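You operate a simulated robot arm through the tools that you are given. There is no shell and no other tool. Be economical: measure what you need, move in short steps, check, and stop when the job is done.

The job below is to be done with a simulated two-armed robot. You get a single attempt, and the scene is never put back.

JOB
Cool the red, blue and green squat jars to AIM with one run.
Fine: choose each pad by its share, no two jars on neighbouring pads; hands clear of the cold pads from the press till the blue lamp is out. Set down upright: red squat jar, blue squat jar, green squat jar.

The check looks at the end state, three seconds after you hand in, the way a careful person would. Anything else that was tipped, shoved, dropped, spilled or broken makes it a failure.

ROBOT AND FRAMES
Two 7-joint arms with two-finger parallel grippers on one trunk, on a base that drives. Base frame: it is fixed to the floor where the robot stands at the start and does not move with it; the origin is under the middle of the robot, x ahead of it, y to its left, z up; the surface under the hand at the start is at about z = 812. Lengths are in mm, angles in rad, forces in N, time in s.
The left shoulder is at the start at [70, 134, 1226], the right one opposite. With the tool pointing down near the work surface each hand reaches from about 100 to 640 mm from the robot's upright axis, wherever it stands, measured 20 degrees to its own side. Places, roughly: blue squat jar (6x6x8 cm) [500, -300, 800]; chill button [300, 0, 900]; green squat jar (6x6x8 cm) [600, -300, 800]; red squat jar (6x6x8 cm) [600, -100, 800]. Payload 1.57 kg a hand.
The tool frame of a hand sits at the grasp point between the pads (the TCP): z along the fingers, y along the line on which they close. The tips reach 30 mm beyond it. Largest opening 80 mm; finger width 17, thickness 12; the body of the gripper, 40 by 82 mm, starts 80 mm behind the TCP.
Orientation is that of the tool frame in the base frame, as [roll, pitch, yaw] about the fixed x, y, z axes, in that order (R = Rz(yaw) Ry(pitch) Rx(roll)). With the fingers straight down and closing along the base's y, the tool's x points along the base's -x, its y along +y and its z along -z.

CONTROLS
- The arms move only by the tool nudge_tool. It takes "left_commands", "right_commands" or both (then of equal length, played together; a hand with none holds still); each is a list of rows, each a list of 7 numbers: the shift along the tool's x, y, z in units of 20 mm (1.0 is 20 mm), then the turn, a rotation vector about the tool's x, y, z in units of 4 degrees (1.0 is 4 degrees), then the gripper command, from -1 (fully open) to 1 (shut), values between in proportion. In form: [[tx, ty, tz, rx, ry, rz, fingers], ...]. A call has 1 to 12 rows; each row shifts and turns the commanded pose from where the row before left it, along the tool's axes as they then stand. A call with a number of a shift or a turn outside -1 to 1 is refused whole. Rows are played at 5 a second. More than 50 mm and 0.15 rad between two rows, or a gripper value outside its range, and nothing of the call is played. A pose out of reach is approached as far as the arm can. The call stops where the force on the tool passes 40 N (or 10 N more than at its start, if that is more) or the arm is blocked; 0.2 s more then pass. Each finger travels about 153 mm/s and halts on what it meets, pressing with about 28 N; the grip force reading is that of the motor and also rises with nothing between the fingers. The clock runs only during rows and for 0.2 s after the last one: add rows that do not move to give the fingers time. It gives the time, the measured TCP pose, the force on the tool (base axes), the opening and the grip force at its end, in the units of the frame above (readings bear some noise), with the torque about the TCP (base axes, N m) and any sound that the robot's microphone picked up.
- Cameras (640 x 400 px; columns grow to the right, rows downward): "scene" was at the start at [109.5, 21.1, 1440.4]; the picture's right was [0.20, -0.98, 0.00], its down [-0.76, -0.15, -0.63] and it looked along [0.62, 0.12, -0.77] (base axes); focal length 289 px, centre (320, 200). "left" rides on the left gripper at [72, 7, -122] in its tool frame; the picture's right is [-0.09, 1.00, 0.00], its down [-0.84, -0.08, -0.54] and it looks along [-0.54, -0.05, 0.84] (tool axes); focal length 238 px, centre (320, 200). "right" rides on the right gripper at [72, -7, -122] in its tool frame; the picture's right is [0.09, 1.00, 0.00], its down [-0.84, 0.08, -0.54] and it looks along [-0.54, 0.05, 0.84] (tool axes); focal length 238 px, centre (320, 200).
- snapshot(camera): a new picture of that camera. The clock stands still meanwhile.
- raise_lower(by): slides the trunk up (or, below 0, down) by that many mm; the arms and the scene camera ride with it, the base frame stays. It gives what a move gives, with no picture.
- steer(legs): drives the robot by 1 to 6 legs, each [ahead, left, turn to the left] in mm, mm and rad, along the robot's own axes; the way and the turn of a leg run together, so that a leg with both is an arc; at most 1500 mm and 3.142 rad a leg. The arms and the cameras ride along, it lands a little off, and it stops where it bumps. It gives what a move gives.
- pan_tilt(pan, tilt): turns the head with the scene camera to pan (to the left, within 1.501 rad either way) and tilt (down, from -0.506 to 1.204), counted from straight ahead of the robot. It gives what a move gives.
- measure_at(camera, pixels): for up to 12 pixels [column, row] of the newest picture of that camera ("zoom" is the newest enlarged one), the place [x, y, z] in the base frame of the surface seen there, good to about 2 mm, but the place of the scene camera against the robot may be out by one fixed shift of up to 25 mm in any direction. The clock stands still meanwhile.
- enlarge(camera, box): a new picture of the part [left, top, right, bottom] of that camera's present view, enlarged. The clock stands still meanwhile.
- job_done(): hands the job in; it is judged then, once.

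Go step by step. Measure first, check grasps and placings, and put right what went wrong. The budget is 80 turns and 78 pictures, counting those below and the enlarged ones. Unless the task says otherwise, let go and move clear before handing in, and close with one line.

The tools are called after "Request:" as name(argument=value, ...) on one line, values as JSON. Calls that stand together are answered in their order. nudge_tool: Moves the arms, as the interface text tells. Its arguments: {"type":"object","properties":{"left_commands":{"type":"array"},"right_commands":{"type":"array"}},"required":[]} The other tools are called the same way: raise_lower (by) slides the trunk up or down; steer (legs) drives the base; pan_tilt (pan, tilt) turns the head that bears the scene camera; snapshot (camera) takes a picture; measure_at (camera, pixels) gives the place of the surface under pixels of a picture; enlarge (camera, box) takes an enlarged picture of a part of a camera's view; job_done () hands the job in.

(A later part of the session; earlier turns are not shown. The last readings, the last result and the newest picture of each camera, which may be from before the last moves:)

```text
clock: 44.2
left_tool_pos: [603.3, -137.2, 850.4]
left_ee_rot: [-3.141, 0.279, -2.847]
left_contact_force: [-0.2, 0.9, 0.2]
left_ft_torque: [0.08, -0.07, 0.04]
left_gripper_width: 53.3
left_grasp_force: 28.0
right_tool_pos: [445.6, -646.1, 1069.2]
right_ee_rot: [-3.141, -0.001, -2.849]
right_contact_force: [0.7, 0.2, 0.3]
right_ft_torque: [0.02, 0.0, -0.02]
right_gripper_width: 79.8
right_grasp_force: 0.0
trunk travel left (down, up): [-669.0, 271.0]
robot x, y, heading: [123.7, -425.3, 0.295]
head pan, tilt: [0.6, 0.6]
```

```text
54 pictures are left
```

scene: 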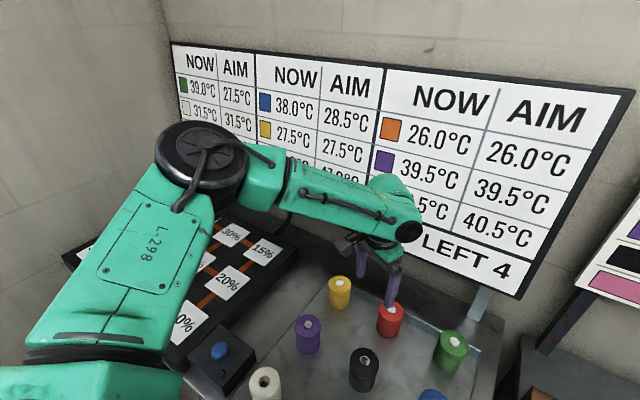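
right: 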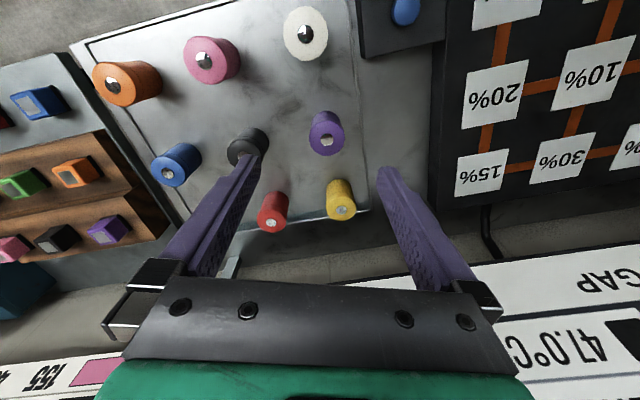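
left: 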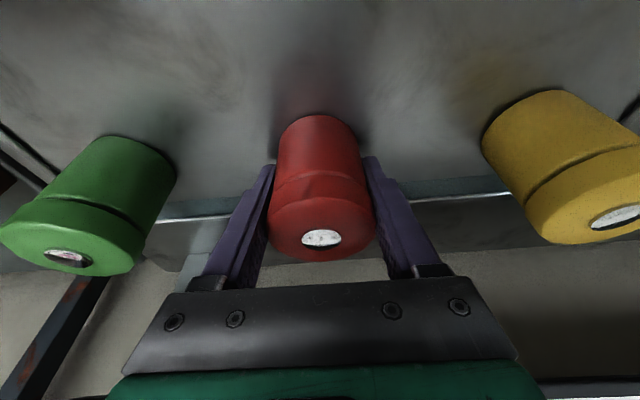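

Red is gripped (53.3 mm, 28 N). I lift with the trunk, then look left to check room for the drive.

Request:
raise_lower(by=180)

Request:
pan_tilt(pan=1.0, tilt=0.7)

Request:
snapshot(camera="scene")

Request:
snapshot(camera="left")

```text
clock: 46.2
left_tool_pos: [603.2, -136.5, 1029.8]
left_ee_rot: [-3.14, 0.277, -2.847]
left_contact_force: [-0.7, 0.6, -1.6]
left_ft_torque: [0.0, -0.03, 0.02]
left_gripper_width: 53.2
left_grasp_force: 28.3
right_tool_pos: [445.9, -645.6, 1249.5]
right_ee_rot: [-3.141, 0.0, -2.85]
right_contact_force: [-0.3, 0.4, 0.7]
right_ft_torque: [0.0, 0.03, 0.01]
right_gripper_width: 80.0
right_grasp_force: 0.1
trunk travel left (down, up): [-849.0, 91.0]
robot x, y, heading: [127.2, -427.0, 0.294]
head pan, tilt: [0.6, 0.6]
```

```text
clock: 47.0
left_tool_pos: [602.9, -137.0, 1030.4]
left_ee_rot: [3.141, 0.28, -2.848]
left_contact_force: [0.2, 0.5, -1.0]
left_ft_torque: [0.02, 0.02, -0.02]
left_gripper_width: 53.1
left_grasp_force: 28.2
right_tool_pos: [446.1, -645.3, 1249.1]
right_ee_rot: [3.141, 0.002, -2.848]
right_contact_force: [-0.2, 0.5, 0.5]
right_ft_torque: [0.0, 0.0, -0.02]
right_gripper_width: 80.0
right_grasp_force: 0.0
trunk travel left (down, up): [-849.0, 91.0]
robot x, y, heading: [124.0, -422.9, 0.296]
head pan, tilt: [1.0, 0.7]
```

```text
53 pictures are left
```

scene: 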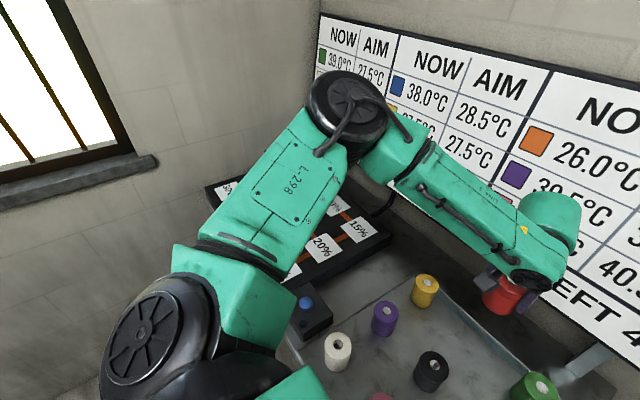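

```text
52 pictures are left
```

left: 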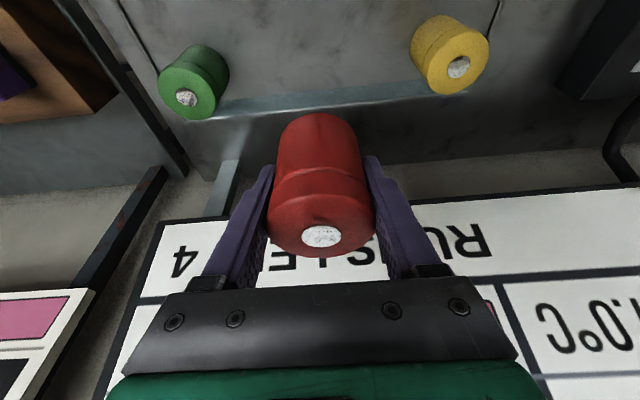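

Measure the wall to the left and the board ahead before driving.

Request:
measure_at(camera="scene", pixels=[[220, 150], [100, 240], [140, 170], [345, 115], [480, 175], [550, 290], [560, 120], [225, 190]])

```text
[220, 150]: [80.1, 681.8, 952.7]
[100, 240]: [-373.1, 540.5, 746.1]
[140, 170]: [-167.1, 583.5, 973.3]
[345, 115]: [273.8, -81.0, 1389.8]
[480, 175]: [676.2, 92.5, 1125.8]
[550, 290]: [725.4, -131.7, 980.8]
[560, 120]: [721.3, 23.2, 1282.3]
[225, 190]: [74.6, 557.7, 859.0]
```

Left wall is at v≈620 along the table, only ≈120 mm beyond the far-left 20% pad, and the elbow would strike it; so I take the 20% pad at ≈(337,196), which has no bar to the 30% pad or the lower 25% pad. I back off 30 mm and drive left.

Request:
steer(legs=[[-30, 0, 0], [0, 392, 0]])

Request:
nudge_tool(left_commands=[[0.96, 0, -0.28, 0, 0, 0, 1], [0.96, 0, -0.28, 0, 0, 0, 1], [0.96, 0, -0.28, 0, 0, 0, 1], [0.96, 0, -0.28, 0, 0, 0, 1], [0.96, 0, -0.28, 0, 0, 0, 1]])

Request:
pan_tilt(pan=0.3, tilt=0.9)

Request:
snapshot(camera="scene")

Request:
snapshot(camera="left")

```text
clock: 50.0
left_tool_pos: [460.0, 241.4, 1031.3]
left_ee_rot: [3.14, 0.28, -2.857]
left_contact_force: [-1.2, -0.2, -1.9]
left_ft_torque: [-0.01, 0.02, 0.01]
left_gripper_width: 53.1
left_grasp_force: 28.2
right_tool_pos: [298.1, -264.7, 1248.5]
right_ee_rot: [3.139, 0.0, -2.859]
right_contact_force: [-0.5, -1.0, 0.6]
right_ft_torque: [0.01, 0.0, -0.02]
right_gripper_width: 80.2
right_grasp_force: 0.1
trunk travel left (down, up): [-849.0, 91.0]
robot x, y, heading: [-21.5, -45.4, 0.291]
head pan, tilt: [1.0, 0.7]
```

```text
clock: 51.2
left_tool_pos: [363.9, 214.5, 1031.6]
left_ee_rot: [-3.141, 0.278, -2.856]
left_contact_force: [0.1, 0.2, -2.1]
left_ft_torque: [0.01, 0.01, 0.02]
left_gripper_width: 53.2
left_grasp_force: 27.8
right_tool_pos: [296.3, -264.1, 1248.5]
right_ee_rot: [3.141, 0.002, -2.858]
right_contact_force: [-0.2, -0.1, -0.2]
right_ft_torque: [0.0, -0.04, -0.01]
right_gripper_width: 80.2
right_grasp_force: 0.0
trunk travel left (down, up): [-849.0, 91.0]
robot x, y, heading: [-22.9, -44.3, 0.284]
head pan, tilt: [1.0, 0.7]
```

```text
clock: 52.3
left_tool_pos: [365.0, 216.5, 1029.9]
left_ee_rot: [-3.141, 0.28, -2.857]
left_contact_force: [-1.1, -0.6, -1.3]
left_ft_torque: [-0.03, -0.02, 0.01]
left_gripper_width: 53.2
left_grasp_force: 28.0
right_tool_pos: [296.9, -264.5, 1248.7]
right_ee_rot: [-3.141, 0.001, -2.86]
right_contact_force: [-0.6, -0.3, 0.1]
right_ft_torque: [0.02, 0.02, 0.01]
right_gripper_width: 80.1
right_grasp_force: 0.2
trunk travel left (down, up): [-849.0, 91.0]
robot x, y, heading: [-22.2, -39.6, 0.279]
head pan, tilt: [0.3, 0.901]
```

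```text
51 pictures are left
```

scene: 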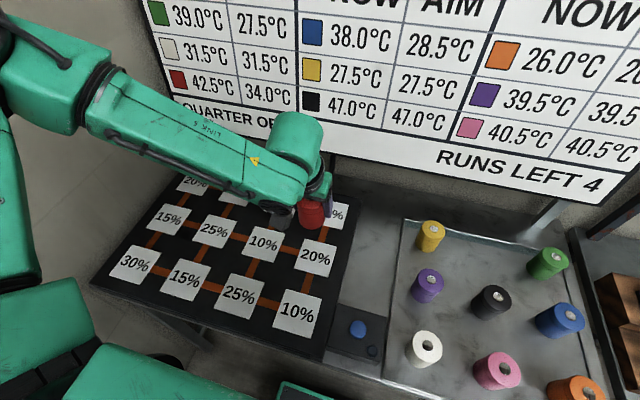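

```text
50 pictures are left
```

left: 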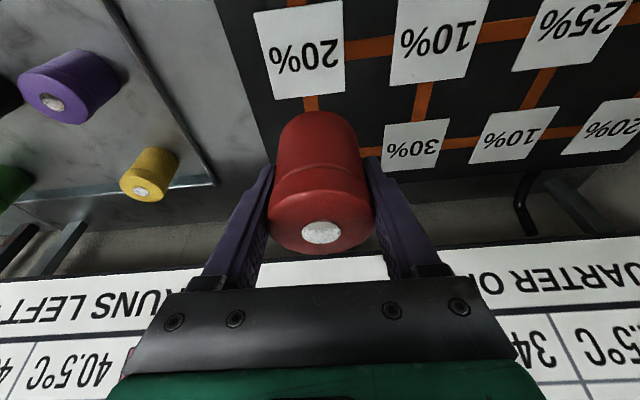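

The lower-left pad is also 30%, the rest as read. I measure the target 20% pad (centre ≈(303,52)) and others with the wrist camera.

Request:
measure_at(camera="left", pixels=[[256, 16], [339, 4], [342, 88], [275, 96], [303, 52], [416, 144], [438, 38], [574, 32], [512, 131]])

```text
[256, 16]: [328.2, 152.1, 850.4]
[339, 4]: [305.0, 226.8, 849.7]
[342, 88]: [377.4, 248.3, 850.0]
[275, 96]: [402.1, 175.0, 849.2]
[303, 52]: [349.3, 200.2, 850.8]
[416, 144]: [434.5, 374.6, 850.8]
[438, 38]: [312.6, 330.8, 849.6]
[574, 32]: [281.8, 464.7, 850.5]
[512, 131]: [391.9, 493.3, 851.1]
```

Request:
measure_at(camera="scene", pixels=[[316, 258], [263, 243], [240, 296], [214, 231], [357, 329], [430, 229]])

```text
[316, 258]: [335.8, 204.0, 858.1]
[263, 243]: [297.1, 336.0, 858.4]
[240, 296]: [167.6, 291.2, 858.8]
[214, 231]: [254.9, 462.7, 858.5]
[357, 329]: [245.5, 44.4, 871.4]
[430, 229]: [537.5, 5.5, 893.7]
```

Scene and wrist readings differ by ≈17 mm here, more than before; I check against the yellow jar knob.

Request:
measure_at(camera="left", pixels=[[140, 193], [51, 103], [130, 182], [150, 180]])

Request:
measure_at(camera="scene", pixels=[[433, 224], [430, 272], [549, 255], [425, 347], [560, 312]])

```text
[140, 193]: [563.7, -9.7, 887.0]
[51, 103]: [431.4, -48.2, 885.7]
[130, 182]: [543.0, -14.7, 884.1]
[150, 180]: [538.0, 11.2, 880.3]
```

```text
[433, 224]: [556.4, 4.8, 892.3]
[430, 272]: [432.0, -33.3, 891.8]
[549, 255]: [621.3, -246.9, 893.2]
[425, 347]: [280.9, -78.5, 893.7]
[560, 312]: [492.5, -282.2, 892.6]
```

Request:
enlarge(camera="scene", box=[200, 190, 360, 290])

```text
4.00 times, centred on (280, 240) of scene
```

zoom: 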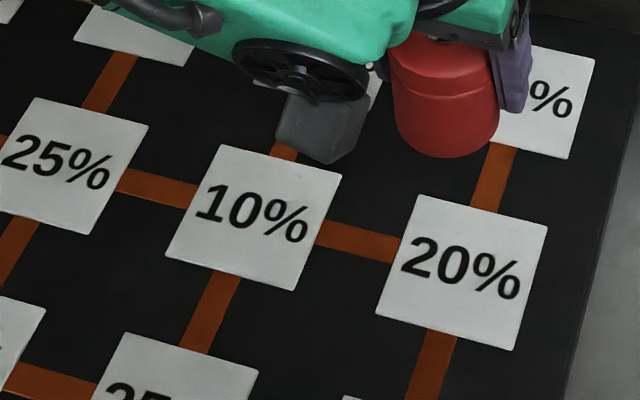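

Request:
measure_at(camera="zoom", pixels=[[420, 199], [545, 229], [512, 347], [379, 310], [223, 149], [338, 175], [294, 287], [168, 252]])

```text
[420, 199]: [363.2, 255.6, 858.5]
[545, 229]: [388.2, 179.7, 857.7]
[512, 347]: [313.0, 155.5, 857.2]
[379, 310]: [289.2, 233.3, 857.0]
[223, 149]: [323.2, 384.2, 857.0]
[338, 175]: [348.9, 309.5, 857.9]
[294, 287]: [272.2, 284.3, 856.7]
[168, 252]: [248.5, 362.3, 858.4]
```

Two estimates for the pad centre: wrist (353,200), scene+offset ≈(345,195). I move to ≈(350,200), lower partway, and check from several views.

Request:
nudge_tool(left_commands=[[0.36, -0.26, -0.1, 0, 0, 0, 1], [0.36, -0.26, -0.1, 0, 0, 0, 1]])

Request:
raise_lower(by=-120)

Request:
snapshot(camera="left")

Request:
enlarge(camera="scene", box=[200, 150, 440, 300])

```text
clock: 52.9
left_tool_pos: [353.5, 200.7, 1031.6]
left_ee_rot: [-3.142, 0.279, -2.857]
left_contact_force: [-0.2, 0.4, -1.1]
left_ft_torque: [0.01, 0.03, -0.01]
left_gripper_width: 53.4
left_grasp_force: 28.7
right_tool_pos: [296.4, -265.0, 1247.5]
right_ee_rot: [-3.141, 0.001, -2.86]
right_contact_force: [0.3, 0.0, -0.5]
right_ft_torque: [0.0, 0.0, -0.02]
right_gripper_width: 79.9
right_grasp_force: 0.1
trunk travel left (down, up): [-849.0, 91.0]
robot x, y, heading: [-24.9, -40.6, 0.283]
head pan, tilt: [0.3, 0.901]
```

```text
clock: 54.4
left_tool_pos: [352.6, 202.1, 910.8]
left_ee_rot: [3.141, 0.28, -2.858]
left_contact_force: [0.3, 0.4, -1.8]
left_ft_torque: [-0.01, -0.01, -0.03]
left_gripper_width: 53.0
left_grasp_force: 28.5
right_tool_pos: [296.9, -262.9, 1130.1]
right_ee_rot: [-3.14, -0.001, -2.858]
right_contact_force: [0.5, 0.3, -0.1]
right_ft_torque: [0.04, 0.0, -0.01]
right_gripper_width: 79.7
right_grasp_force: 0.2
trunk travel left (down, up): [-729.0, 211.0]
robot x, y, heading: [-19.0, -44.2, 0.288]
head pan, tilt: [0.3, 0.901]
```

```text
48 pictures are left
```

left: 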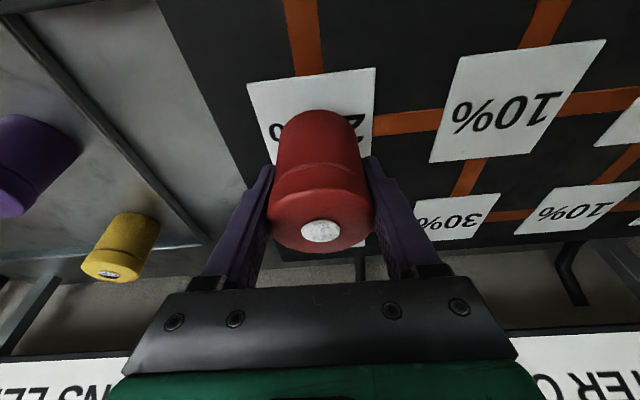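

```text
2.67 times, centred on (320, 225) of scene
```

zoom: 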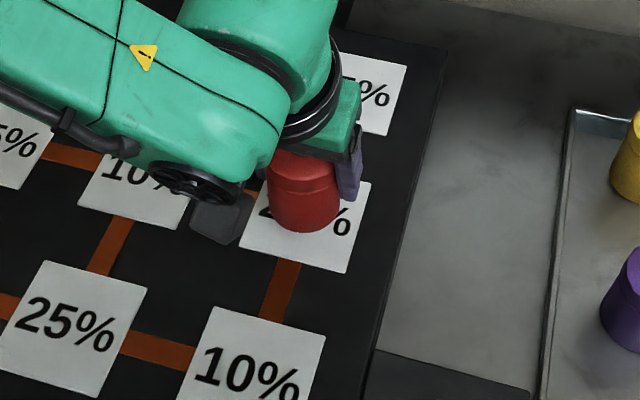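

Request:
measure_at(camera="left", pixels=[[250, 86], [373, 71], [372, 130], [432, 160], [465, 60], [601, 43], [540, 150]])

```text
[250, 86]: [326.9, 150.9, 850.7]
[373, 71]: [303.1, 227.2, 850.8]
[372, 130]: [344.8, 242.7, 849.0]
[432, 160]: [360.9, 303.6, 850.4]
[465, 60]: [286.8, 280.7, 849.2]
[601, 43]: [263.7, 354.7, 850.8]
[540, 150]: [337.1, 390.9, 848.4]
```

Pad centre confirmed at ≈(351,200), and red is over it. I lower 22 mm, check force, and open.

Request:
raise_lower(by=-22)

Request:
nudge_tool(left_commands=[[0, 0, 0, 0, 0, 0, -0.2], [0, 0, 0, 0, 0, 0, -1], [0, 0, 0, 0, 0, 0, -1]])

Request:
snapshot(camera="left")

```text
clock: 55.1
left_tool_pos: [353.4, 201.4, 891.2]
left_ee_rot: [3.14, 0.287, -2.858]
left_contact_force: [3.8, 1.6, 13.1]
left_ft_torque: [0.1, -0.3, 0.03]
left_gripper_width: 53.2
left_grasp_force: 28.2
right_tool_pos: [296.1, -264.4, 1107.4]
right_ee_rot: [3.141, 0.003, -2.859]
right_contact_force: [-0.1, 0.4, 0.4]
right_ft_torque: [-0.02, 0.0, 0.01]
right_gripper_width: 80.0
right_grasp_force: 0.0
trunk travel left (down, up): [-707.0, 233.0]
robot x, y, heading: [-25.9, -42.6, 0.284]
head pan, tilt: [0.3, 0.901]
```

```text
clock: 55.9
left_tool_pos: [352.8, 200.6, 889.4]
left_ee_rot: [3.14, 0.28, -2.857]
left_contact_force: [0.6, 0.7, 0.3]
left_ft_torque: [-0.02, -0.03, 0.03]
left_gripper_width: 79.9
left_grasp_force: 0.1
right_tool_pos: [296.3, -263.9, 1106.6]
right_ee_rot: [3.141, 0.0, -2.859]
right_contact_force: [-0.2, -0.3, 0.3]
right_ft_torque: [0.02, 0.02, -0.05]
right_gripper_width: 80.3
right_grasp_force: 0.1
trunk travel left (down, up): [-707.0, 233.0]
robot x, y, heading: [-25.2, -38.8, 0.284]
head pan, tilt: [0.3, 0.901]
```

```text
46 pictures are left
```

left: 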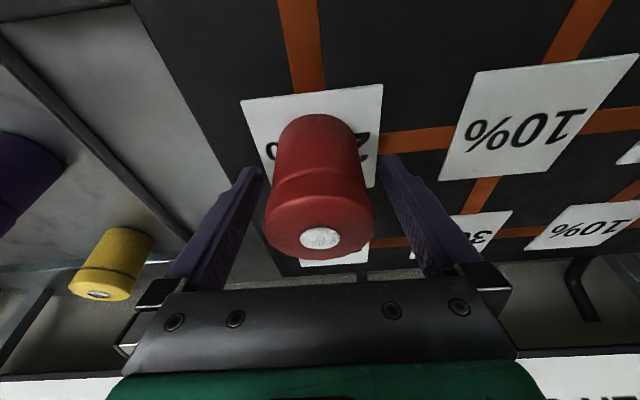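

Red stands on the 20% pad. I raise the trunk and drive right for blue.

Request:
raise_lower(by=140)

Request:
steer(legs=[[0, -528, 0]])

Request:
snapshot(camera="left")

Request:
snapshot(camera="scene")

```text
clock: 57.5
left_tool_pos: [352.0, 201.3, 1028.3]
left_ee_rot: [-3.141, 0.279, -2.855]
left_contact_force: [0.5, -0.2, 0.9]
left_ft_torque: [-0.03, 0.0, -0.02]
left_gripper_width: 79.9
left_grasp_force: 0.0
right_tool_pos: [296.6, -264.8, 1247.5]
right_ee_rot: [-3.141, -0.001, -2.859]
right_contact_force: [0.4, 0.2, -0.3]
right_ft_torque: [0.02, 0.01, -0.02]
right_gripper_width: 80.1
right_grasp_force: 0.0
trunk travel left (down, up): [-847.0, 93.0]
robot x, y, heading: [-22.0, -41.1, 0.284]
head pan, tilt: [0.3, 0.901]
```

```text
clock: 60.6
left_tool_pos: [499.0, -298.6, 1028.8]
left_ee_rot: [-3.14, 0.279, -2.856]
left_contact_force: [0.2, -0.3, -0.5]
left_ft_torque: [-0.02, -0.01, 0.0]
left_gripper_width: 80.2
left_grasp_force: 0.1
right_tool_pos: [443.5, -764.2, 1247.3]
right_ee_rot: [3.141, 0.001, -2.858]
right_contact_force: [0.5, -0.1, 0.2]
right_ft_torque: [-0.04, 0.0, 0.0]
right_gripper_width: 80.1
right_grasp_force: 0.1
trunk travel left (down, up): [-847.0, 93.0]
robot x, y, heading: [127.2, -541.7, 0.29]
head pan, tilt: [0.3, 0.901]
```

```text
45 pictures are left
```

left: 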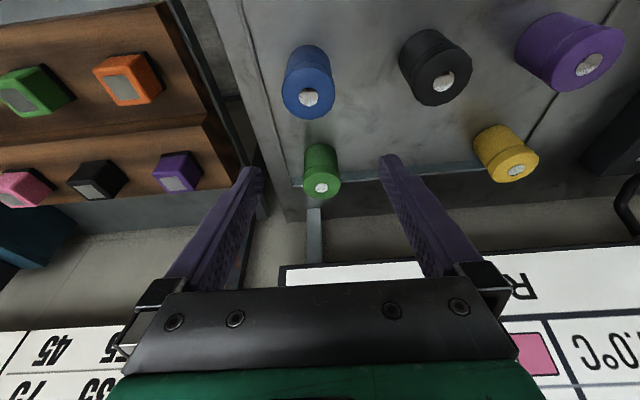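

```text
44 pictures are left
```

scene: 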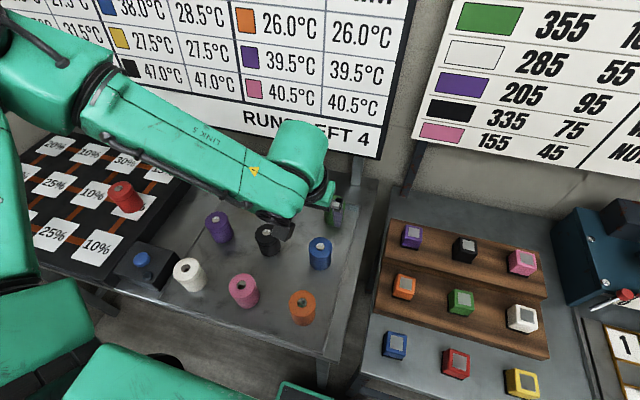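

Red stands upright at (122,195). Measure blue and green with the wrist camera.

Request:
measure_at(camera="left", pixels=[[309, 97], [284, 95], [332, 89], [310, 117], [321, 188], [304, 181], [340, 182], [444, 81]])

```text
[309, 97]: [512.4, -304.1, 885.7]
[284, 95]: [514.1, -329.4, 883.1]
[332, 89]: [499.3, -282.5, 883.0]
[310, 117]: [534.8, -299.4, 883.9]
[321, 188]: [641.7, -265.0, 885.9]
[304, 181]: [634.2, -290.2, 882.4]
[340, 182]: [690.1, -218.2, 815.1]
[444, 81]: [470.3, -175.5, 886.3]
```

Blue is at ≈(510.5,-304.5). I shift 10 mm ahead and 9 mm right, then lower and close.

Request:
nudge_tool(left_commands=[[-0.48, -0.44, 0.14, 0, 0, 0, -1], [0, 0, 0, 0, 0, 0, -1]])

Request:
raise_lower(by=-110)

Request:
snapshot(camera="left")

```text
clock: 61.2
left_tool_pos: [511.2, -304.6, 1028.1]
left_ee_rot: [3.141, 0.278, -2.857]
left_contact_force: [0.4, -0.4, 0.6]
left_ft_torque: [-0.02, -0.03, 0.0]
left_gripper_width: 79.9
left_grasp_force: 0.0
right_tool_pos: [444.9, -765.3, 1246.3]
right_ee_rot: [3.141, 0.0, -2.856]
right_contact_force: [0.1, -0.9, -0.7]
right_ft_torque: [-0.01, 0.0, 0.0]
right_gripper_width: 80.0
right_grasp_force: 0.2
trunk travel left (down, up): [-847.0, 93.0]
robot x, y, heading: [127.3, -544.3, 0.291]
head pan, tilt: [0.3, 0.901]
```

```text
clock: 62.6
left_tool_pos: [511.0, -305.7, 920.2]
left_ee_rot: [-3.14, 0.279, -2.857]
left_contact_force: [0.0, 0.9, 1.0]
left_ft_torque: [0.0, 0.01, 0.02]
left_gripper_width: 80.2
left_grasp_force: 0.1
right_tool_pos: [443.6, -765.4, 1136.9]
right_ee_rot: [-3.141, -0.001, -2.857]
right_contact_force: [0.2, -0.9, -0.2]
right_ft_torque: [-0.02, 0.0, -0.01]
right_gripper_width: 80.1
right_grasp_force: 0.1
trunk travel left (down, up): [-737.0, 203.0]
robot x, y, heading: [125.9, -546.8, 0.284]
head pan, tilt: [0.3, 0.901]
```

```text
43 pictures are left
```

left: 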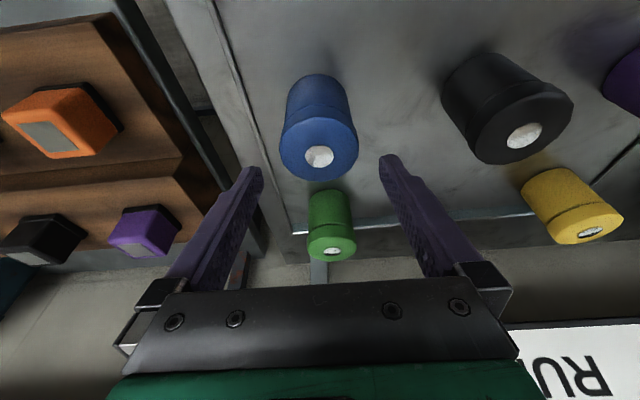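

Blue is centred like red was. Lower, close, lift.

Request:
raise_lower(by=-70)

Request:
nudge_tool(left_commands=[[0, 0, 0, 0, 0, 0, 1], [0, 0, 0, 0, 0, 0, 1], [0, 0, 0, 0, 0, 0, 1]])

Request:
raise_lower(by=180)

Request:
snapshot(camera="left")

```text
clock: 63.7
left_tool_pos: [510.9, -305.0, 850.0]
left_ee_rot: [-3.141, 0.279, -2.857]
left_contact_force: [-0.7, 0.3, 0.2]
left_ft_torque: [0.02, 0.02, 0.05]
left_gripper_width: 80.0
left_grasp_force: 0.1
right_tool_pos: [445.1, -765.6, 1066.2]
right_ee_rot: [-3.142, 0.0, -2.857]
right_contact_force: [-1.0, 1.1, -0.2]
right_ft_torque: [-0.02, 0.01, -0.01]
right_gripper_width: 79.6
right_grasp_force: 0.1
trunk travel left (down, up): [-667.0, 273.0]
robot x, y, heading: [122.5, -546.2, 0.284]
head pan, tilt: [0.3, 0.901]
```

```text
clock: 64.5
left_tool_pos: [511.6, -305.1, 849.0]
left_ee_rot: [3.141, 0.28, -2.854]
left_contact_force: [0.5, -0.2, 0.0]
left_ft_torque: [0.02, 0.03, -0.01]
left_gripper_width: 53.1
left_grasp_force: 28.0
right_tool_pos: [445.1, -765.2, 1066.0]
right_ee_rot: [3.14, 0.0, -2.858]
right_contact_force: [0.0, 0.2, -0.1]
right_ft_torque: [-0.01, 0.01, 0.01]
right_gripper_width: 79.7
right_grasp_force: 0.1
trunk travel left (down, up): [-667.0, 273.0]
robot x, y, heading: [121.2, -543.5, 0.286]
head pan, tilt: [0.3, 0.901]
```

```text
clock: 66.5
left_tool_pos: [511.3, -305.0, 1030.2]
left_ee_rot: [3.14, 0.278, -2.856]
left_contact_force: [-0.7, 0.0, -2.2]
left_ft_torque: [0.03, 0.02, 0.01]
left_gripper_width: 53.1
left_grasp_force: 27.9
right_tool_pos: [444.6, -765.4, 1246.7]
right_ee_rot: [-3.14, -0.001, -2.858]
right_contact_force: [0.2, 0.5, -0.5]
right_ft_torque: [0.01, -0.01, 0.01]
right_gripper_width: 80.1
right_grasp_force: 0.0
trunk travel left (down, up): [-847.0, 93.0]
robot x, y, heading: [124.9, -543.5, 0.288]
head pan, tilt: [0.3, 0.901]
```

```text
42 pictures are left
```

left: 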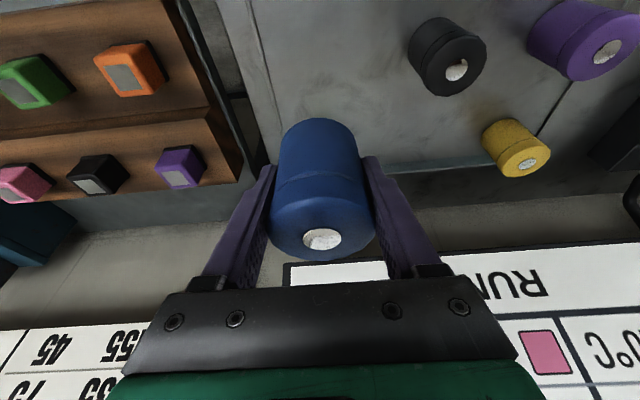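

Blue is held. I take the 25% pad in the near row (≈(187,290)), which has no bar to the red pad: back up 144 mm, then go 662 mm left.

Request:
steer(legs=[[-144, 0, 0], [0, 662, 0]])

Request:
snapshot(camera="left")

Request:
snapshot(camera="scene")

```text
clock: 71.0
left_tool_pos: [188.8, 273.2, 1027.6]
left_ee_rot: [3.139, 0.279, -2.843]
left_contact_force: [0.6, -1.0, -0.8]
left_ft_torque: [0.02, 0.0, 0.0]
left_gripper_width: 53.2
left_grasp_force: 28.5
right_tool_pos: [128.3, -188.6, 1246.6]
right_ee_rot: [3.14, 0.0, -2.841]
right_contact_force: [0.4, 0.3, 0.8]
right_ft_torque: [-0.02, 0.02, -0.05]
right_gripper_width: 80.3
right_grasp_force: 0.1
trunk travel left (down, up): [-847.0, 93.0]
robot x, y, heading: [-192.9, 29.9, 0.3]
head pan, tilt: [0.3, 0.901]
```

```text
41 pictures are left
```

left: 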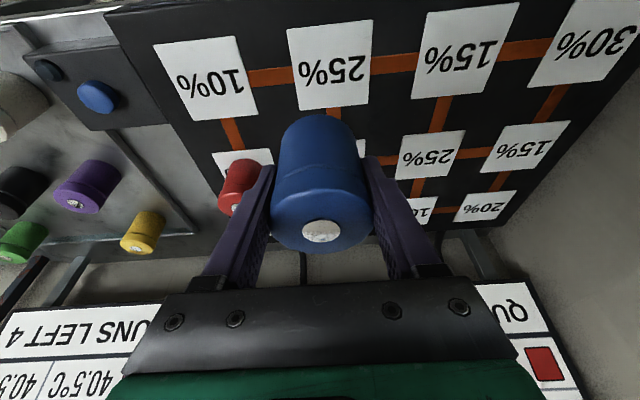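

```text
40 pictures are left
```

scene: 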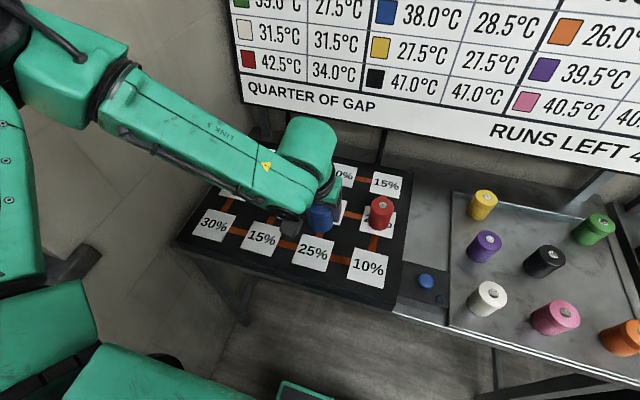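

Measure the 25% pad corners and the button.

Request:
measure_at(camera="left", pixels=[[289, 32], [369, 22], [368, 101], [302, 108], [95, 97], [100, 94], [50, 71], [130, 120], [80, 120]])

```text
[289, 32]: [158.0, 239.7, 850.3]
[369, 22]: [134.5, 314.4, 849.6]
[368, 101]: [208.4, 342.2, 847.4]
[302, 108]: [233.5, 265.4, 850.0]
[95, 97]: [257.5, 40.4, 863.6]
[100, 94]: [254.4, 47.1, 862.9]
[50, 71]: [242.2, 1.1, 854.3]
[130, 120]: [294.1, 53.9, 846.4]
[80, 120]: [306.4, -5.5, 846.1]
```

Pad centre is (183.6,290.4); the hand needs 18 mm left. Then lower.

Request:
nudge_tool(left_commands=[[0, 0.9, 0, 0, 0, 0, 1], [0, 0, 0, 0, 0, 0, 1]])

Request:
raise_lower(by=-118)

Request:
snapshot(camera="left")

```text
clock: 71.6
left_tool_pos: [182.8, 289.9, 1028.7]
left_ee_rot: [-3.141, 0.279, -2.843]
left_contact_force: [0.4, -0.1, -2.2]
left_ft_torque: [0.01, -0.01, 0.01]
left_gripper_width: 53.2
left_grasp_force: 28.2
right_tool_pos: [128.6, -188.4, 1247.2]
right_ee_rot: [-3.139, -0.001, -2.842]
right_contact_force: [0.2, 0.3, -0.9]
right_ft_torque: [0.05, -0.01, 0.0]
right_gripper_width: 79.8
right_grasp_force: 0.1
trunk travel left (down, up): [-847.0, 93.0]
robot x, y, heading: [-197.2, 25.9, 0.3]
head pan, tilt: [0.3, 0.901]
```

```text
clock: 73.1
left_tool_pos: [183.1, 290.4, 910.9]
left_ee_rot: [-3.141, 0.279, -2.84]
left_contact_force: [-1.0, 0.8, -2.6]
left_ft_torque: [-0.05, 0.01, 0.02]
left_gripper_width: 53.2
left_grasp_force: 27.6
right_tool_pos: [128.5, -188.0, 1128.6]
right_ee_rot: [3.142, 0.0, -2.842]
right_contact_force: [-0.7, -0.5, -0.3]
right_ft_torque: [0.0, 0.04, 0.01]
right_gripper_width: 80.3
right_grasp_force: 0.0
trunk travel left (down, up): [-729.0, 211.0]
robot x, y, heading: [-196.2, 28.2, 0.302]
head pan, tilt: [0.3, 0.901]
```

```text
39 pictures are left
```

left: 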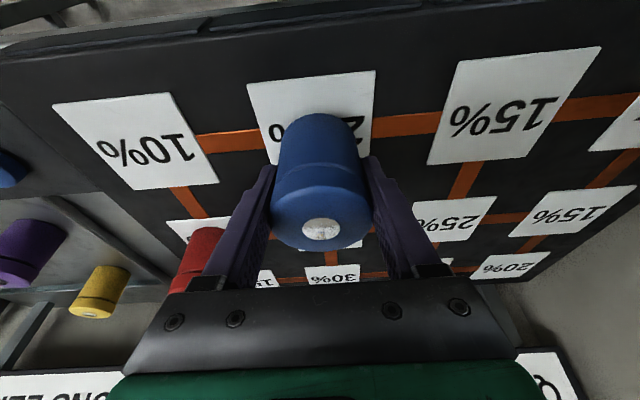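

Same good alignment as for red. Lower the last 21 mm, open, and raise.

Request:
raise_lower(by=-21)

Request:
nudge_tool(left_commands=[[0, 0, 0, 0, 0, 0, -0.2], [0, 0, 0, 0, 0, 0, -1], [0, 0, 0, 0, 0, 0, -1]])

Request:
snapshot(camera="left")

```text
clock: 73.7
left_tool_pos: [183.0, 291.1, 893.3]
left_ee_rot: [-3.141, 0.288, -2.84]
left_contact_force: [2.1, 3.7, 19.8]
left_ft_torque: [-0.02, -0.34, 0.01]
left_gripper_width: 53.1
left_grasp_force: 27.5
right_tool_pos: [126.9, -188.0, 1109.3]
right_ee_rot: [3.139, 0.002, -2.84]
right_contact_force: [-0.5, 1.1, 0.3]
right_ft_torque: [0.01, 0.05, -0.03]
right_gripper_width: 80.2
right_grasp_force: 0.0
trunk travel left (down, up): [-708.0, 232.0]
robot x, y, heading: [-195.4, 27.1, 0.297]
head pan, tilt: [0.3, 0.901]
```

```text
clock: 74.5
left_tool_pos: [181.7, 289.1, 890.1]
left_ee_rot: [3.14, 0.279, -2.842]
left_contact_force: [0.5, 0.5, -0.5]
left_ft_torque: [-0.01, 0.03, -0.03]
left_gripper_width: 79.7
left_grasp_force: 0.0
right_tool_pos: [127.7, -186.7, 1107.5]
right_ee_rot: [-3.14, -0.001, -2.843]
right_contact_force: [0.4, -0.5, 1.0]
right_ft_torque: [0.03, -0.04, -0.01]
right_gripper_width: 80.0
right_grasp_force: 0.1
trunk travel left (down, up): [-708.0, 232.0]
robot x, y, heading: [-192.3, 29.2, 0.298]
head pan, tilt: [0.3, 0.901]
```

```text
38 pictures are left
```

left: 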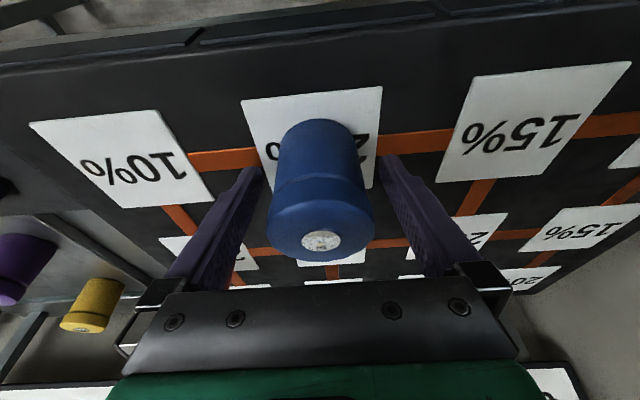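

Blue is on its 25% pad. Raise, drive back right and forward for green.

Request:
raise_lower(by=140)

Request:
steer(legs=[[0, -664, 0], [163, 0, 0]])

Request:
snapshot(camera="left")

Request:
snapshot(camera="scene")

```text
clock: 76.2
left_tool_pos: [183.4, 289.5, 1030.4]
left_ee_rot: [-3.141, 0.279, -2.841]
left_contact_force: [0.9, -0.4, -0.1]
left_ft_torque: [0.01, 0.0, 0.0]
left_gripper_width: 79.9
left_grasp_force: 0.1
right_tool_pos: [128.3, -187.8, 1248.2]
right_ee_rot: [3.141, -0.002, -2.842]
right_contact_force: [0.8, 0.6, 0.7]
right_ft_torque: [-0.01, 0.02, -0.02]
right_gripper_width: 79.8
right_grasp_force: 0.1
trunk travel left (down, up): [-848.0, 92.0]
robot x, y, heading: [-193.5, 28.9, 0.298]
head pan, tilt: [0.3, 0.901]
```

```text
clock: 80.9
left_tool_pos: [532.5, -309.2, 1032.0]
left_ee_rot: [-3.141, 0.282, -2.849]
left_contact_force: [0.2, 0.2, 0.2]
left_ft_torque: [0.0, -0.01, -0.03]
left_gripper_width: 80.1
left_grasp_force: 0.1
right_tool_pos: [472.7, -786.1, 1248.0]
right_ee_rot: [-3.142, 0.005, -2.852]
right_contact_force: [-1.4, 0.1, -0.5]
right_ft_torque: [0.03, 0.0, 0.0]
right_gripper_width: 80.1
right_grasp_force: 0.0
trunk travel left (down, up): [-848.0, 92.0]
robot x, y, heading: [151.7, -565.9, 0.292]
head pan, tilt: [0.3, 0.901]
```

```text
37 pictures are left
```

left: 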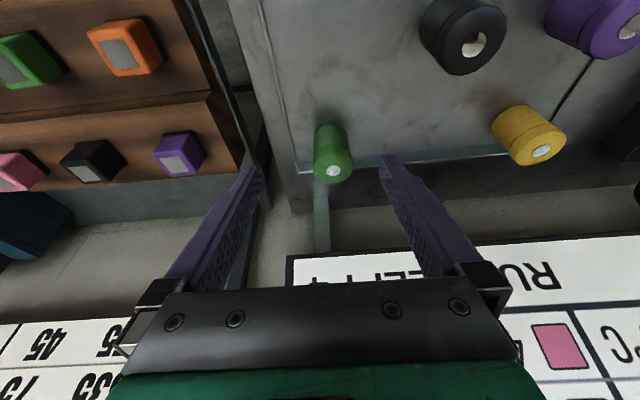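

```text
36 pictures are left
```

scene: 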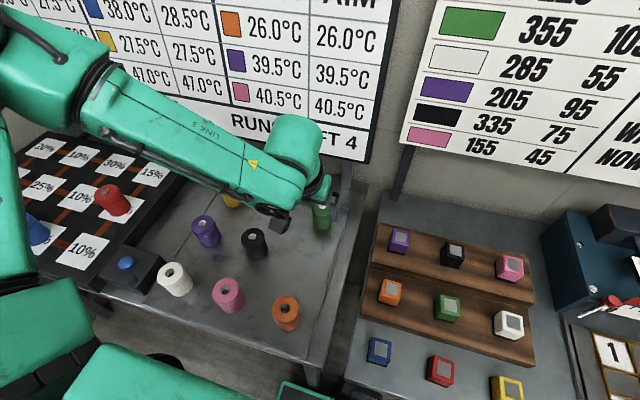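

Request:
measure_at(camera="left", pixels=[[334, 171], [314, 165], [352, 163], [334, 182], [333, 153]])

```text
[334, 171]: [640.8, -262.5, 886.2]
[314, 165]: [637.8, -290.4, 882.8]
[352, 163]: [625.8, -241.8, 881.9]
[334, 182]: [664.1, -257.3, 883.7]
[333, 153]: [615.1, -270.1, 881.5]
```

Green's centre is ≈(639.5,-264): 115 mm ahead, 12 mm left. I extend there.

Request:
nudge_tool(left_commands=[[-0.92, 0.1, 0.267, 0, 0, 0, -1], [-0.92, 0.1, 0.267, 0, 0, 0, -1], [-0.92, 0.1, 0.267, 0, 0, 0, -1], [-0.92, 0.1, 0.267, 0, 0, 0, -1], [-0.92, 0.1, 0.267, 0, 0, 0, -1], [-0.92, 0.12, 0.267, 0, 0, 0, -1]])

Request:
snapshot(camera="left")

```text
clock: 82.3
left_tool_pos: [641.4, -261.8, 1029.5]
left_ee_rot: [-3.14, 0.276, -2.85]
left_contact_force: [-0.9, 0.2, 0.1]
left_ft_torque: [0.02, 0.02, -0.04]
left_gripper_width: 80.2
left_grasp_force: 0.1
right_tool_pos: [476.3, -783.9, 1247.8]
right_ee_rot: [3.141, -0.003, -2.852]
right_contact_force: [0.9, 0.0, -0.2]
right_ft_torque: [0.04, 0.03, -0.02]
right_gripper_width: 80.0
right_grasp_force: 0.0
trunk travel left (down, up): [-848.0, 92.0]
robot x, y, heading: [156.8, -566.1, 0.29]
head pan, tilt: [0.3, 0.901]
```

```text
35 pictures are left
```

left: 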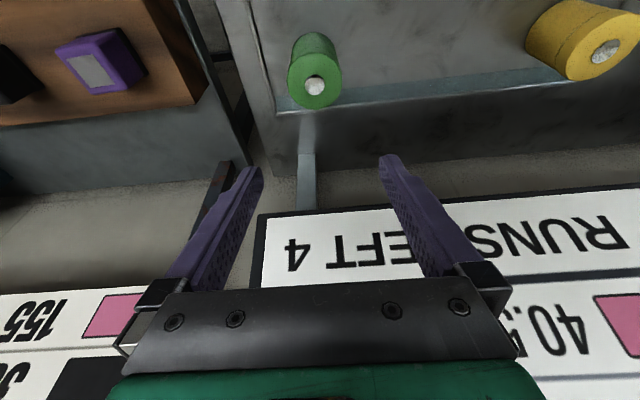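

Reached green. Lower 110 mm and check.

Request:
raise_lower(by=-110)

Request:
snapshot(camera="left")

```text
clock: 83.8
left_tool_pos: [640.1, -262.6, 921.0]
left_ee_rot: [-3.141, 0.279, -2.849]
left_contact_force: [0.4, -0.4, 0.3]
left_ft_torque: [0.03, -0.03, -0.01]
left_gripper_width: 80.2
left_grasp_force: 0.0
right_tool_pos: [475.5, -784.8, 1137.6]
right_ee_rot: [3.141, 0.002, -2.853]
right_contact_force: [-0.3, -0.3, -0.1]
right_ft_torque: [0.0, 0.02, 0.01]
right_gripper_width: 79.9
right_grasp_force: 0.1
trunk travel left (down, up): [-738.0, 202.0]
robot x, y, heading: [155.9, -562.6, 0.288]
head pan, tilt: [0.3, 0.901]
```

```text
34 pictures are left
```

left: 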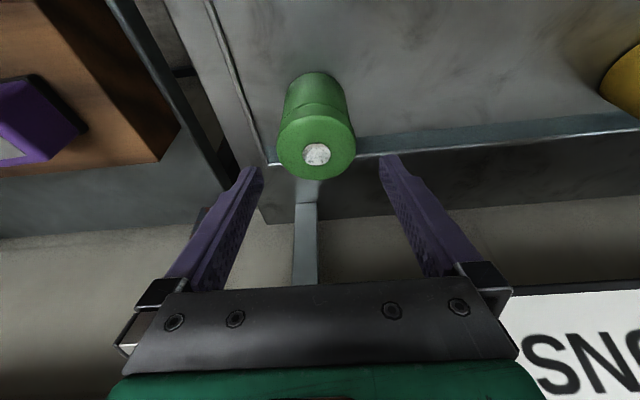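

Aligned. I check the tray rim near the finger tips before going down.

Request:
measure_at(camera="left", pixels=[[375, 140], [375, 153], [270, 160], [370, 120], [305, 235], [255, 100], [317, 153]])

```text
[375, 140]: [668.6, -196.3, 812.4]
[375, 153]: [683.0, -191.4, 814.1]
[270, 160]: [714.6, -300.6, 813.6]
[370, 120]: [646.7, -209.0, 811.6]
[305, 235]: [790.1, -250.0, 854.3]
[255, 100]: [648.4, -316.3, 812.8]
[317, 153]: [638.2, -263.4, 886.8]
```

The rim is only 1–2 mm high and clear. Lower, close, lift.

Request:
raise_lower(by=-71)

Request:
nudge_tool(left_commands=[[0, 0, 0, 0, 0, 0, 1], [0, 0, 0, 0, 0, 0, 1], [0, 0, 0, 0, 0, 0, 1]])

Request:
raise_lower(by=180)

Request:
snapshot(camera="left")

```text
clock: 84.8
left_tool_pos: [640.9, -261.9, 847.5]
left_ee_rot: [-3.141, 0.279, -2.851]
left_contact_force: [0.1, 0.1, -0.7]
left_ft_torque: [0.01, -0.03, 0.0]
left_gripper_width: 80.1
left_grasp_force: 0.1
right_tool_pos: [475.2, -785.2, 1067.1]
right_ee_rot: [-3.141, 0.002, -2.851]
right_contact_force: [-0.1, -0.1, -0.8]
right_ft_torque: [0.03, 0.01, -0.02]
right_gripper_width: 80.1
right_grasp_force: 0.0
trunk travel left (down, up): [-667.0, 273.0]
robot x, y, heading: [154.7, -563.5, 0.291]
head pan, tilt: [0.3, 0.901]
```

```text
clock: 85.6
left_tool_pos: [640.9, -262.2, 847.9]
left_ee_rot: [-3.14, 0.279, -2.849]
left_contact_force: [0.1, -0.2, -0.4]
left_ft_torque: [-0.02, 0.0, 0.0]
left_gripper_width: 53.0
left_grasp_force: 28.0
right_tool_pos: [476.3, -784.9, 1067.6]
right_ee_rot: [3.141, 0.0, -2.852]
right_contact_force: [0.2, 0.7, -0.2]
right_ft_torque: [-0.02, -0.02, -0.02]
right_gripper_width: 79.9
right_grasp_force: 0.1
trunk travel left (down, up): [-667.0, 273.0]
robot x, y, heading: [155.2, -565.7, 0.293]
head pan, tilt: [0.3, 0.901]
```

```text
clock: 87.6
left_tool_pos: [640.1, -262.8, 1028.0]
left_ee_rot: [-3.141, 0.279, -2.849]
left_contact_force: [0.5, -0.2, -1.9]
left_ft_torque: [-0.02, -0.02, 0.02]
left_gripper_width: 53.1
left_grasp_force: 27.6
right_tool_pos: [478.1, -784.8, 1245.7]
right_ee_rot: [3.141, -0.001, -2.852]
right_contact_force: [-0.3, -0.1, -0.8]
right_ft_torque: [0.0, 0.02, 0.01]
right_gripper_width: 79.8
right_grasp_force: 0.2
trunk travel left (down, up): [-847.0, 93.0]
robot x, y, heading: [152.9, -565.4, 0.293]
head pan, tilt: [0.3, 0.901]
```

```text
33 pictures are left
```

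left: 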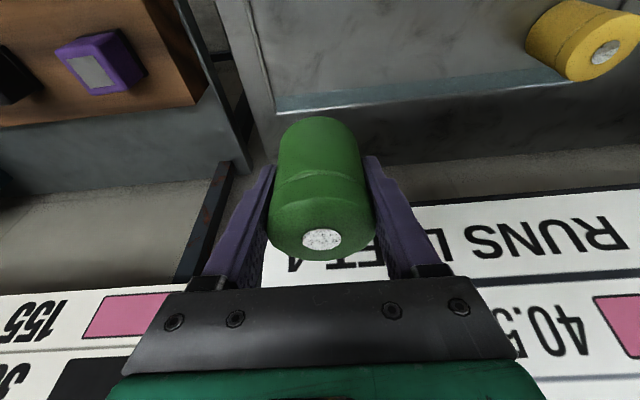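

Green is held. I back off a little, drive left to the far-row 30% pad (≈(441,370)), then forward again.

Request:
steer(legs=[[-25, 0, 0], [0, 672, 0], [12, 0, 0]])

Request:
snapshot(camera="left")

Request:
snapshot(camera="scene")

```text
clock: 92.1
left_tool_pos: [443.6, 362.9, 1029.6]
left_ee_rot: [-3.141, 0.282, -2.863]
left_contact_force: [0.0, -0.6, -1.1]
left_ft_torque: [0.01, 0.0, 0.0]
left_gripper_width: 52.9
left_grasp_force: 28.4
right_tool_pos: [272.0, -155.9, 1248.3]
right_ee_rot: [-3.141, 0.002, -2.863]
right_contact_force: [0.1, -0.3, -0.7]
right_ft_torque: [0.01, -0.02, -0.01]
right_gripper_width: 80.3
right_grasp_force: 0.1
trunk travel left (down, up): [-847.0, 93.0]
robot x, y, heading: [-44.9, 65.8, 0.28]
head pan, tilt: [0.3, 0.901]
```

```text
32 pictures are left
```

left: 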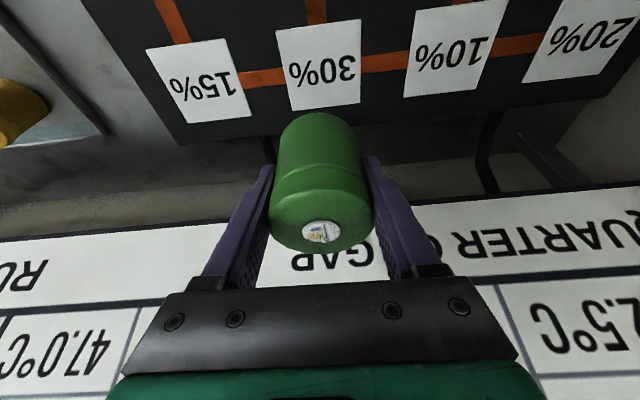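

```text
31 pictures are left
```

scene: 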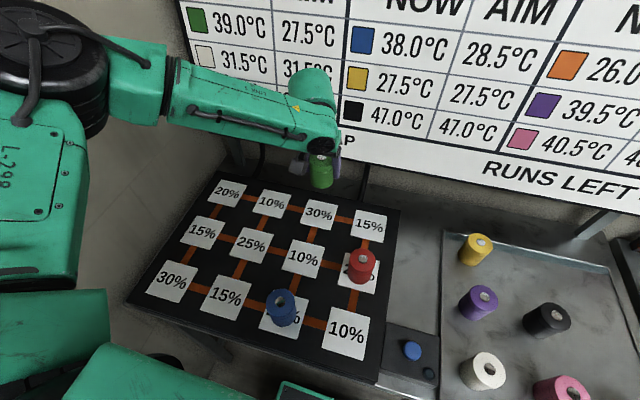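

Measure the 30% pad's corners.

Request:
measure_at(camera="left", pixels=[[278, 33], [360, 22], [358, 100], [293, 108], [320, 66]])

```text
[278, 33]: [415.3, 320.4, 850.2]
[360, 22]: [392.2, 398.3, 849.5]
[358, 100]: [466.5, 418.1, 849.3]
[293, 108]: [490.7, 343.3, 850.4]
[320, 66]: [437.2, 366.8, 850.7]
```

Pad centre is (441,370): move 8 mm left, lower most of the way, check.

Request:
nudge_tool(left_commands=[[-0.05, 0.42, 0, 0, 0, 0, 1], [0, 0, 0, 0, 0, 0, 1]])

Request:
raise_lower(by=-118)

Request:
snapshot(camera="left")

```text
clock: 92.7
left_tool_pos: [442.3, 373.1, 1029.6]
left_ee_rot: [-3.141, 0.279, -2.862]
left_contact_force: [-0.4, 0.6, -1.5]
left_ft_torque: [-0.01, -0.03, 0.02]
left_gripper_width: 53.1
left_grasp_force: 28.3
right_tool_pos: [273.6, -157.0, 1246.9]
right_ee_rot: [-3.141, 0.0, -2.865]
right_contact_force: [0.1, -0.4, -1.2]
right_ft_torque: [0.0, -0.01, 0.0]
right_gripper_width: 80.3
right_grasp_force: 0.1
trunk travel left (down, up): [-847.0, 93.0]
robot x, y, heading: [-40.9, 64.0, 0.274]
head pan, tilt: [0.3, 0.901]
```

```text
clock: 94.2
left_tool_pos: [443.8, 371.5, 911.1]
left_ee_rot: [3.141, 0.279, -2.862]
left_contact_force: [-0.7, 0.8, -1.2]
left_ft_torque: [0.04, -0.02, 0.0]
left_gripper_width: 53.3
left_grasp_force: 28.2
right_tool_pos: [275.0, -155.6, 1128.2]
right_ee_rot: [3.142, 0.0, -2.864]
right_contact_force: [0.7, -0.9, 0.1]
right_ft_torque: [-0.03, 0.02, -0.02]
right_gripper_width: 80.1
right_grasp_force: 0.0
trunk travel left (down, up): [-729.0, 211.0]
robot x, y, heading: [-44.2, 68.0, 0.279]
head pan, tilt: [0.3, 0.901]
```

```text
30 pictures are left
```

left: 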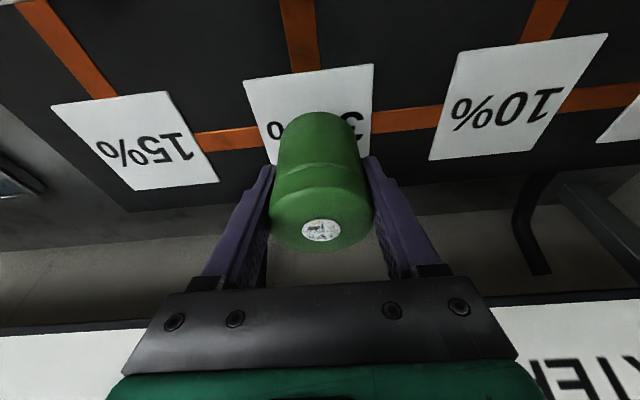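

Aligned. Lower 23 mm, open.

Request:
raise_lower(by=-23)

Request:
nudge_tool(left_commands=[[0, 0, 0, 0, 0, 0, -0.2], [0, 0, 0, 0, 0, 0, -1], [0, 0, 0, 0, 0, 0, -1]])

Request:
raise_lower(by=160)

Request:
snapshot(camera="left")

Request:
snapshot(camera="scene")

```text
clock: 94.8
left_tool_pos: [443.6, 370.8, 892.5]
left_ee_rot: [-3.139, 0.288, -2.863]
left_contact_force: [2.2, 3.4, 23.0]
left_ft_torque: [0.07, 0.01, -0.22]
left_gripper_width: 53.4
left_grasp_force: 27.5
right_tool_pos: [273.6, -157.7, 1107.5]
right_ee_rot: [3.141, 0.004, -2.863]
right_contact_force: [0.7, 0.4, -0.2]
right_ft_torque: [0.01, 0.0, -0.01]
right_gripper_width: 79.7
right_grasp_force: 0.0
trunk travel left (down, up): [-706.0, 234.0]
robot x, y, heading: [-43.4, 66.8, 0.282]
head pan, tilt: [0.3, 0.901]
```

```text
clock: 95.6
left_tool_pos: [443.7, 371.8, 888.5]
left_ee_rot: [-3.141, 0.278, -2.863]
left_contact_force: [-0.2, -0.9, 0.6]
left_ft_torque: [-0.01, -0.03, 0.01]
left_gripper_width: 79.9
left_grasp_force: 0.1
right_tool_pos: [274.5, -157.4, 1105.6]
right_ee_rot: [3.141, 0.001, -2.865]
right_contact_force: [0.9, 0.1, -0.6]
right_ft_torque: [0.03, -0.03, 0.03]
right_gripper_width: 80.0
right_grasp_force: 0.0
trunk travel left (down, up): [-706.0, 234.0]
robot x, y, heading: [-41.8, 67.3, 0.271]
head pan, tilt: [0.3, 0.901]
```

```text
clock: 97.5
left_tool_pos: [443.6, 372.5, 1047.9]
left_ee_rot: [-3.141, 0.28, -2.863]
left_contact_force: [-0.4, -0.5, 0.2]
left_ft_torque: [0.01, 0.0, 0.04]
left_gripper_width: 80.3
left_grasp_force: 0.1
right_tool_pos: [275.1, -156.3, 1264.9]
right_ee_rot: [3.141, -0.001, -2.864]
right_contact_force: [1.2, 1.0, -0.3]
right_ft_torque: [0.0, 0.03, -0.02]
right_gripper_width: 80.1
right_grasp_force: 0.0
trunk travel left (down, up): [-866.0, 74.0]
robot x, y, heading: [-40.1, 72.8, 0.279]
head pan, tilt: [0.3, 0.901]
```

```text
29 pictures are left
```

left: 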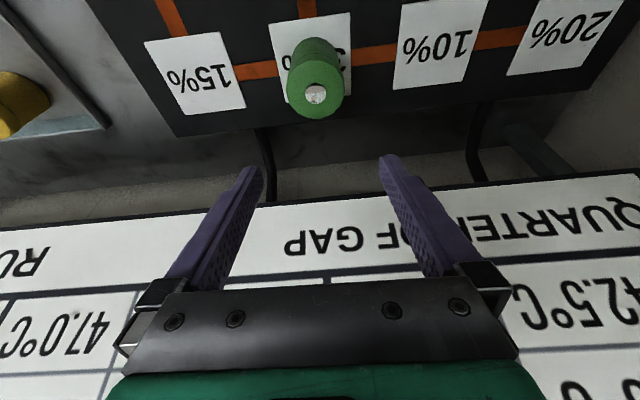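

```text
28 pictures are left
```

scene: 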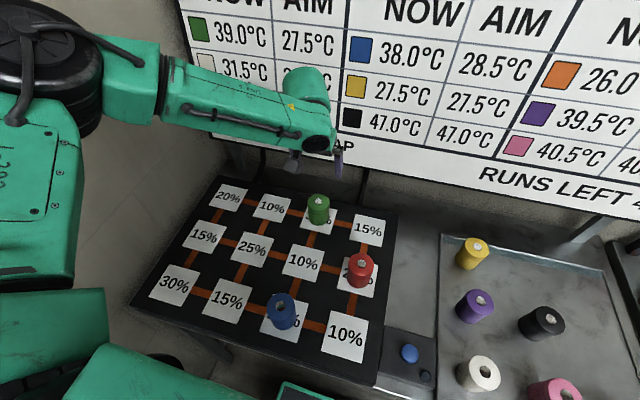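

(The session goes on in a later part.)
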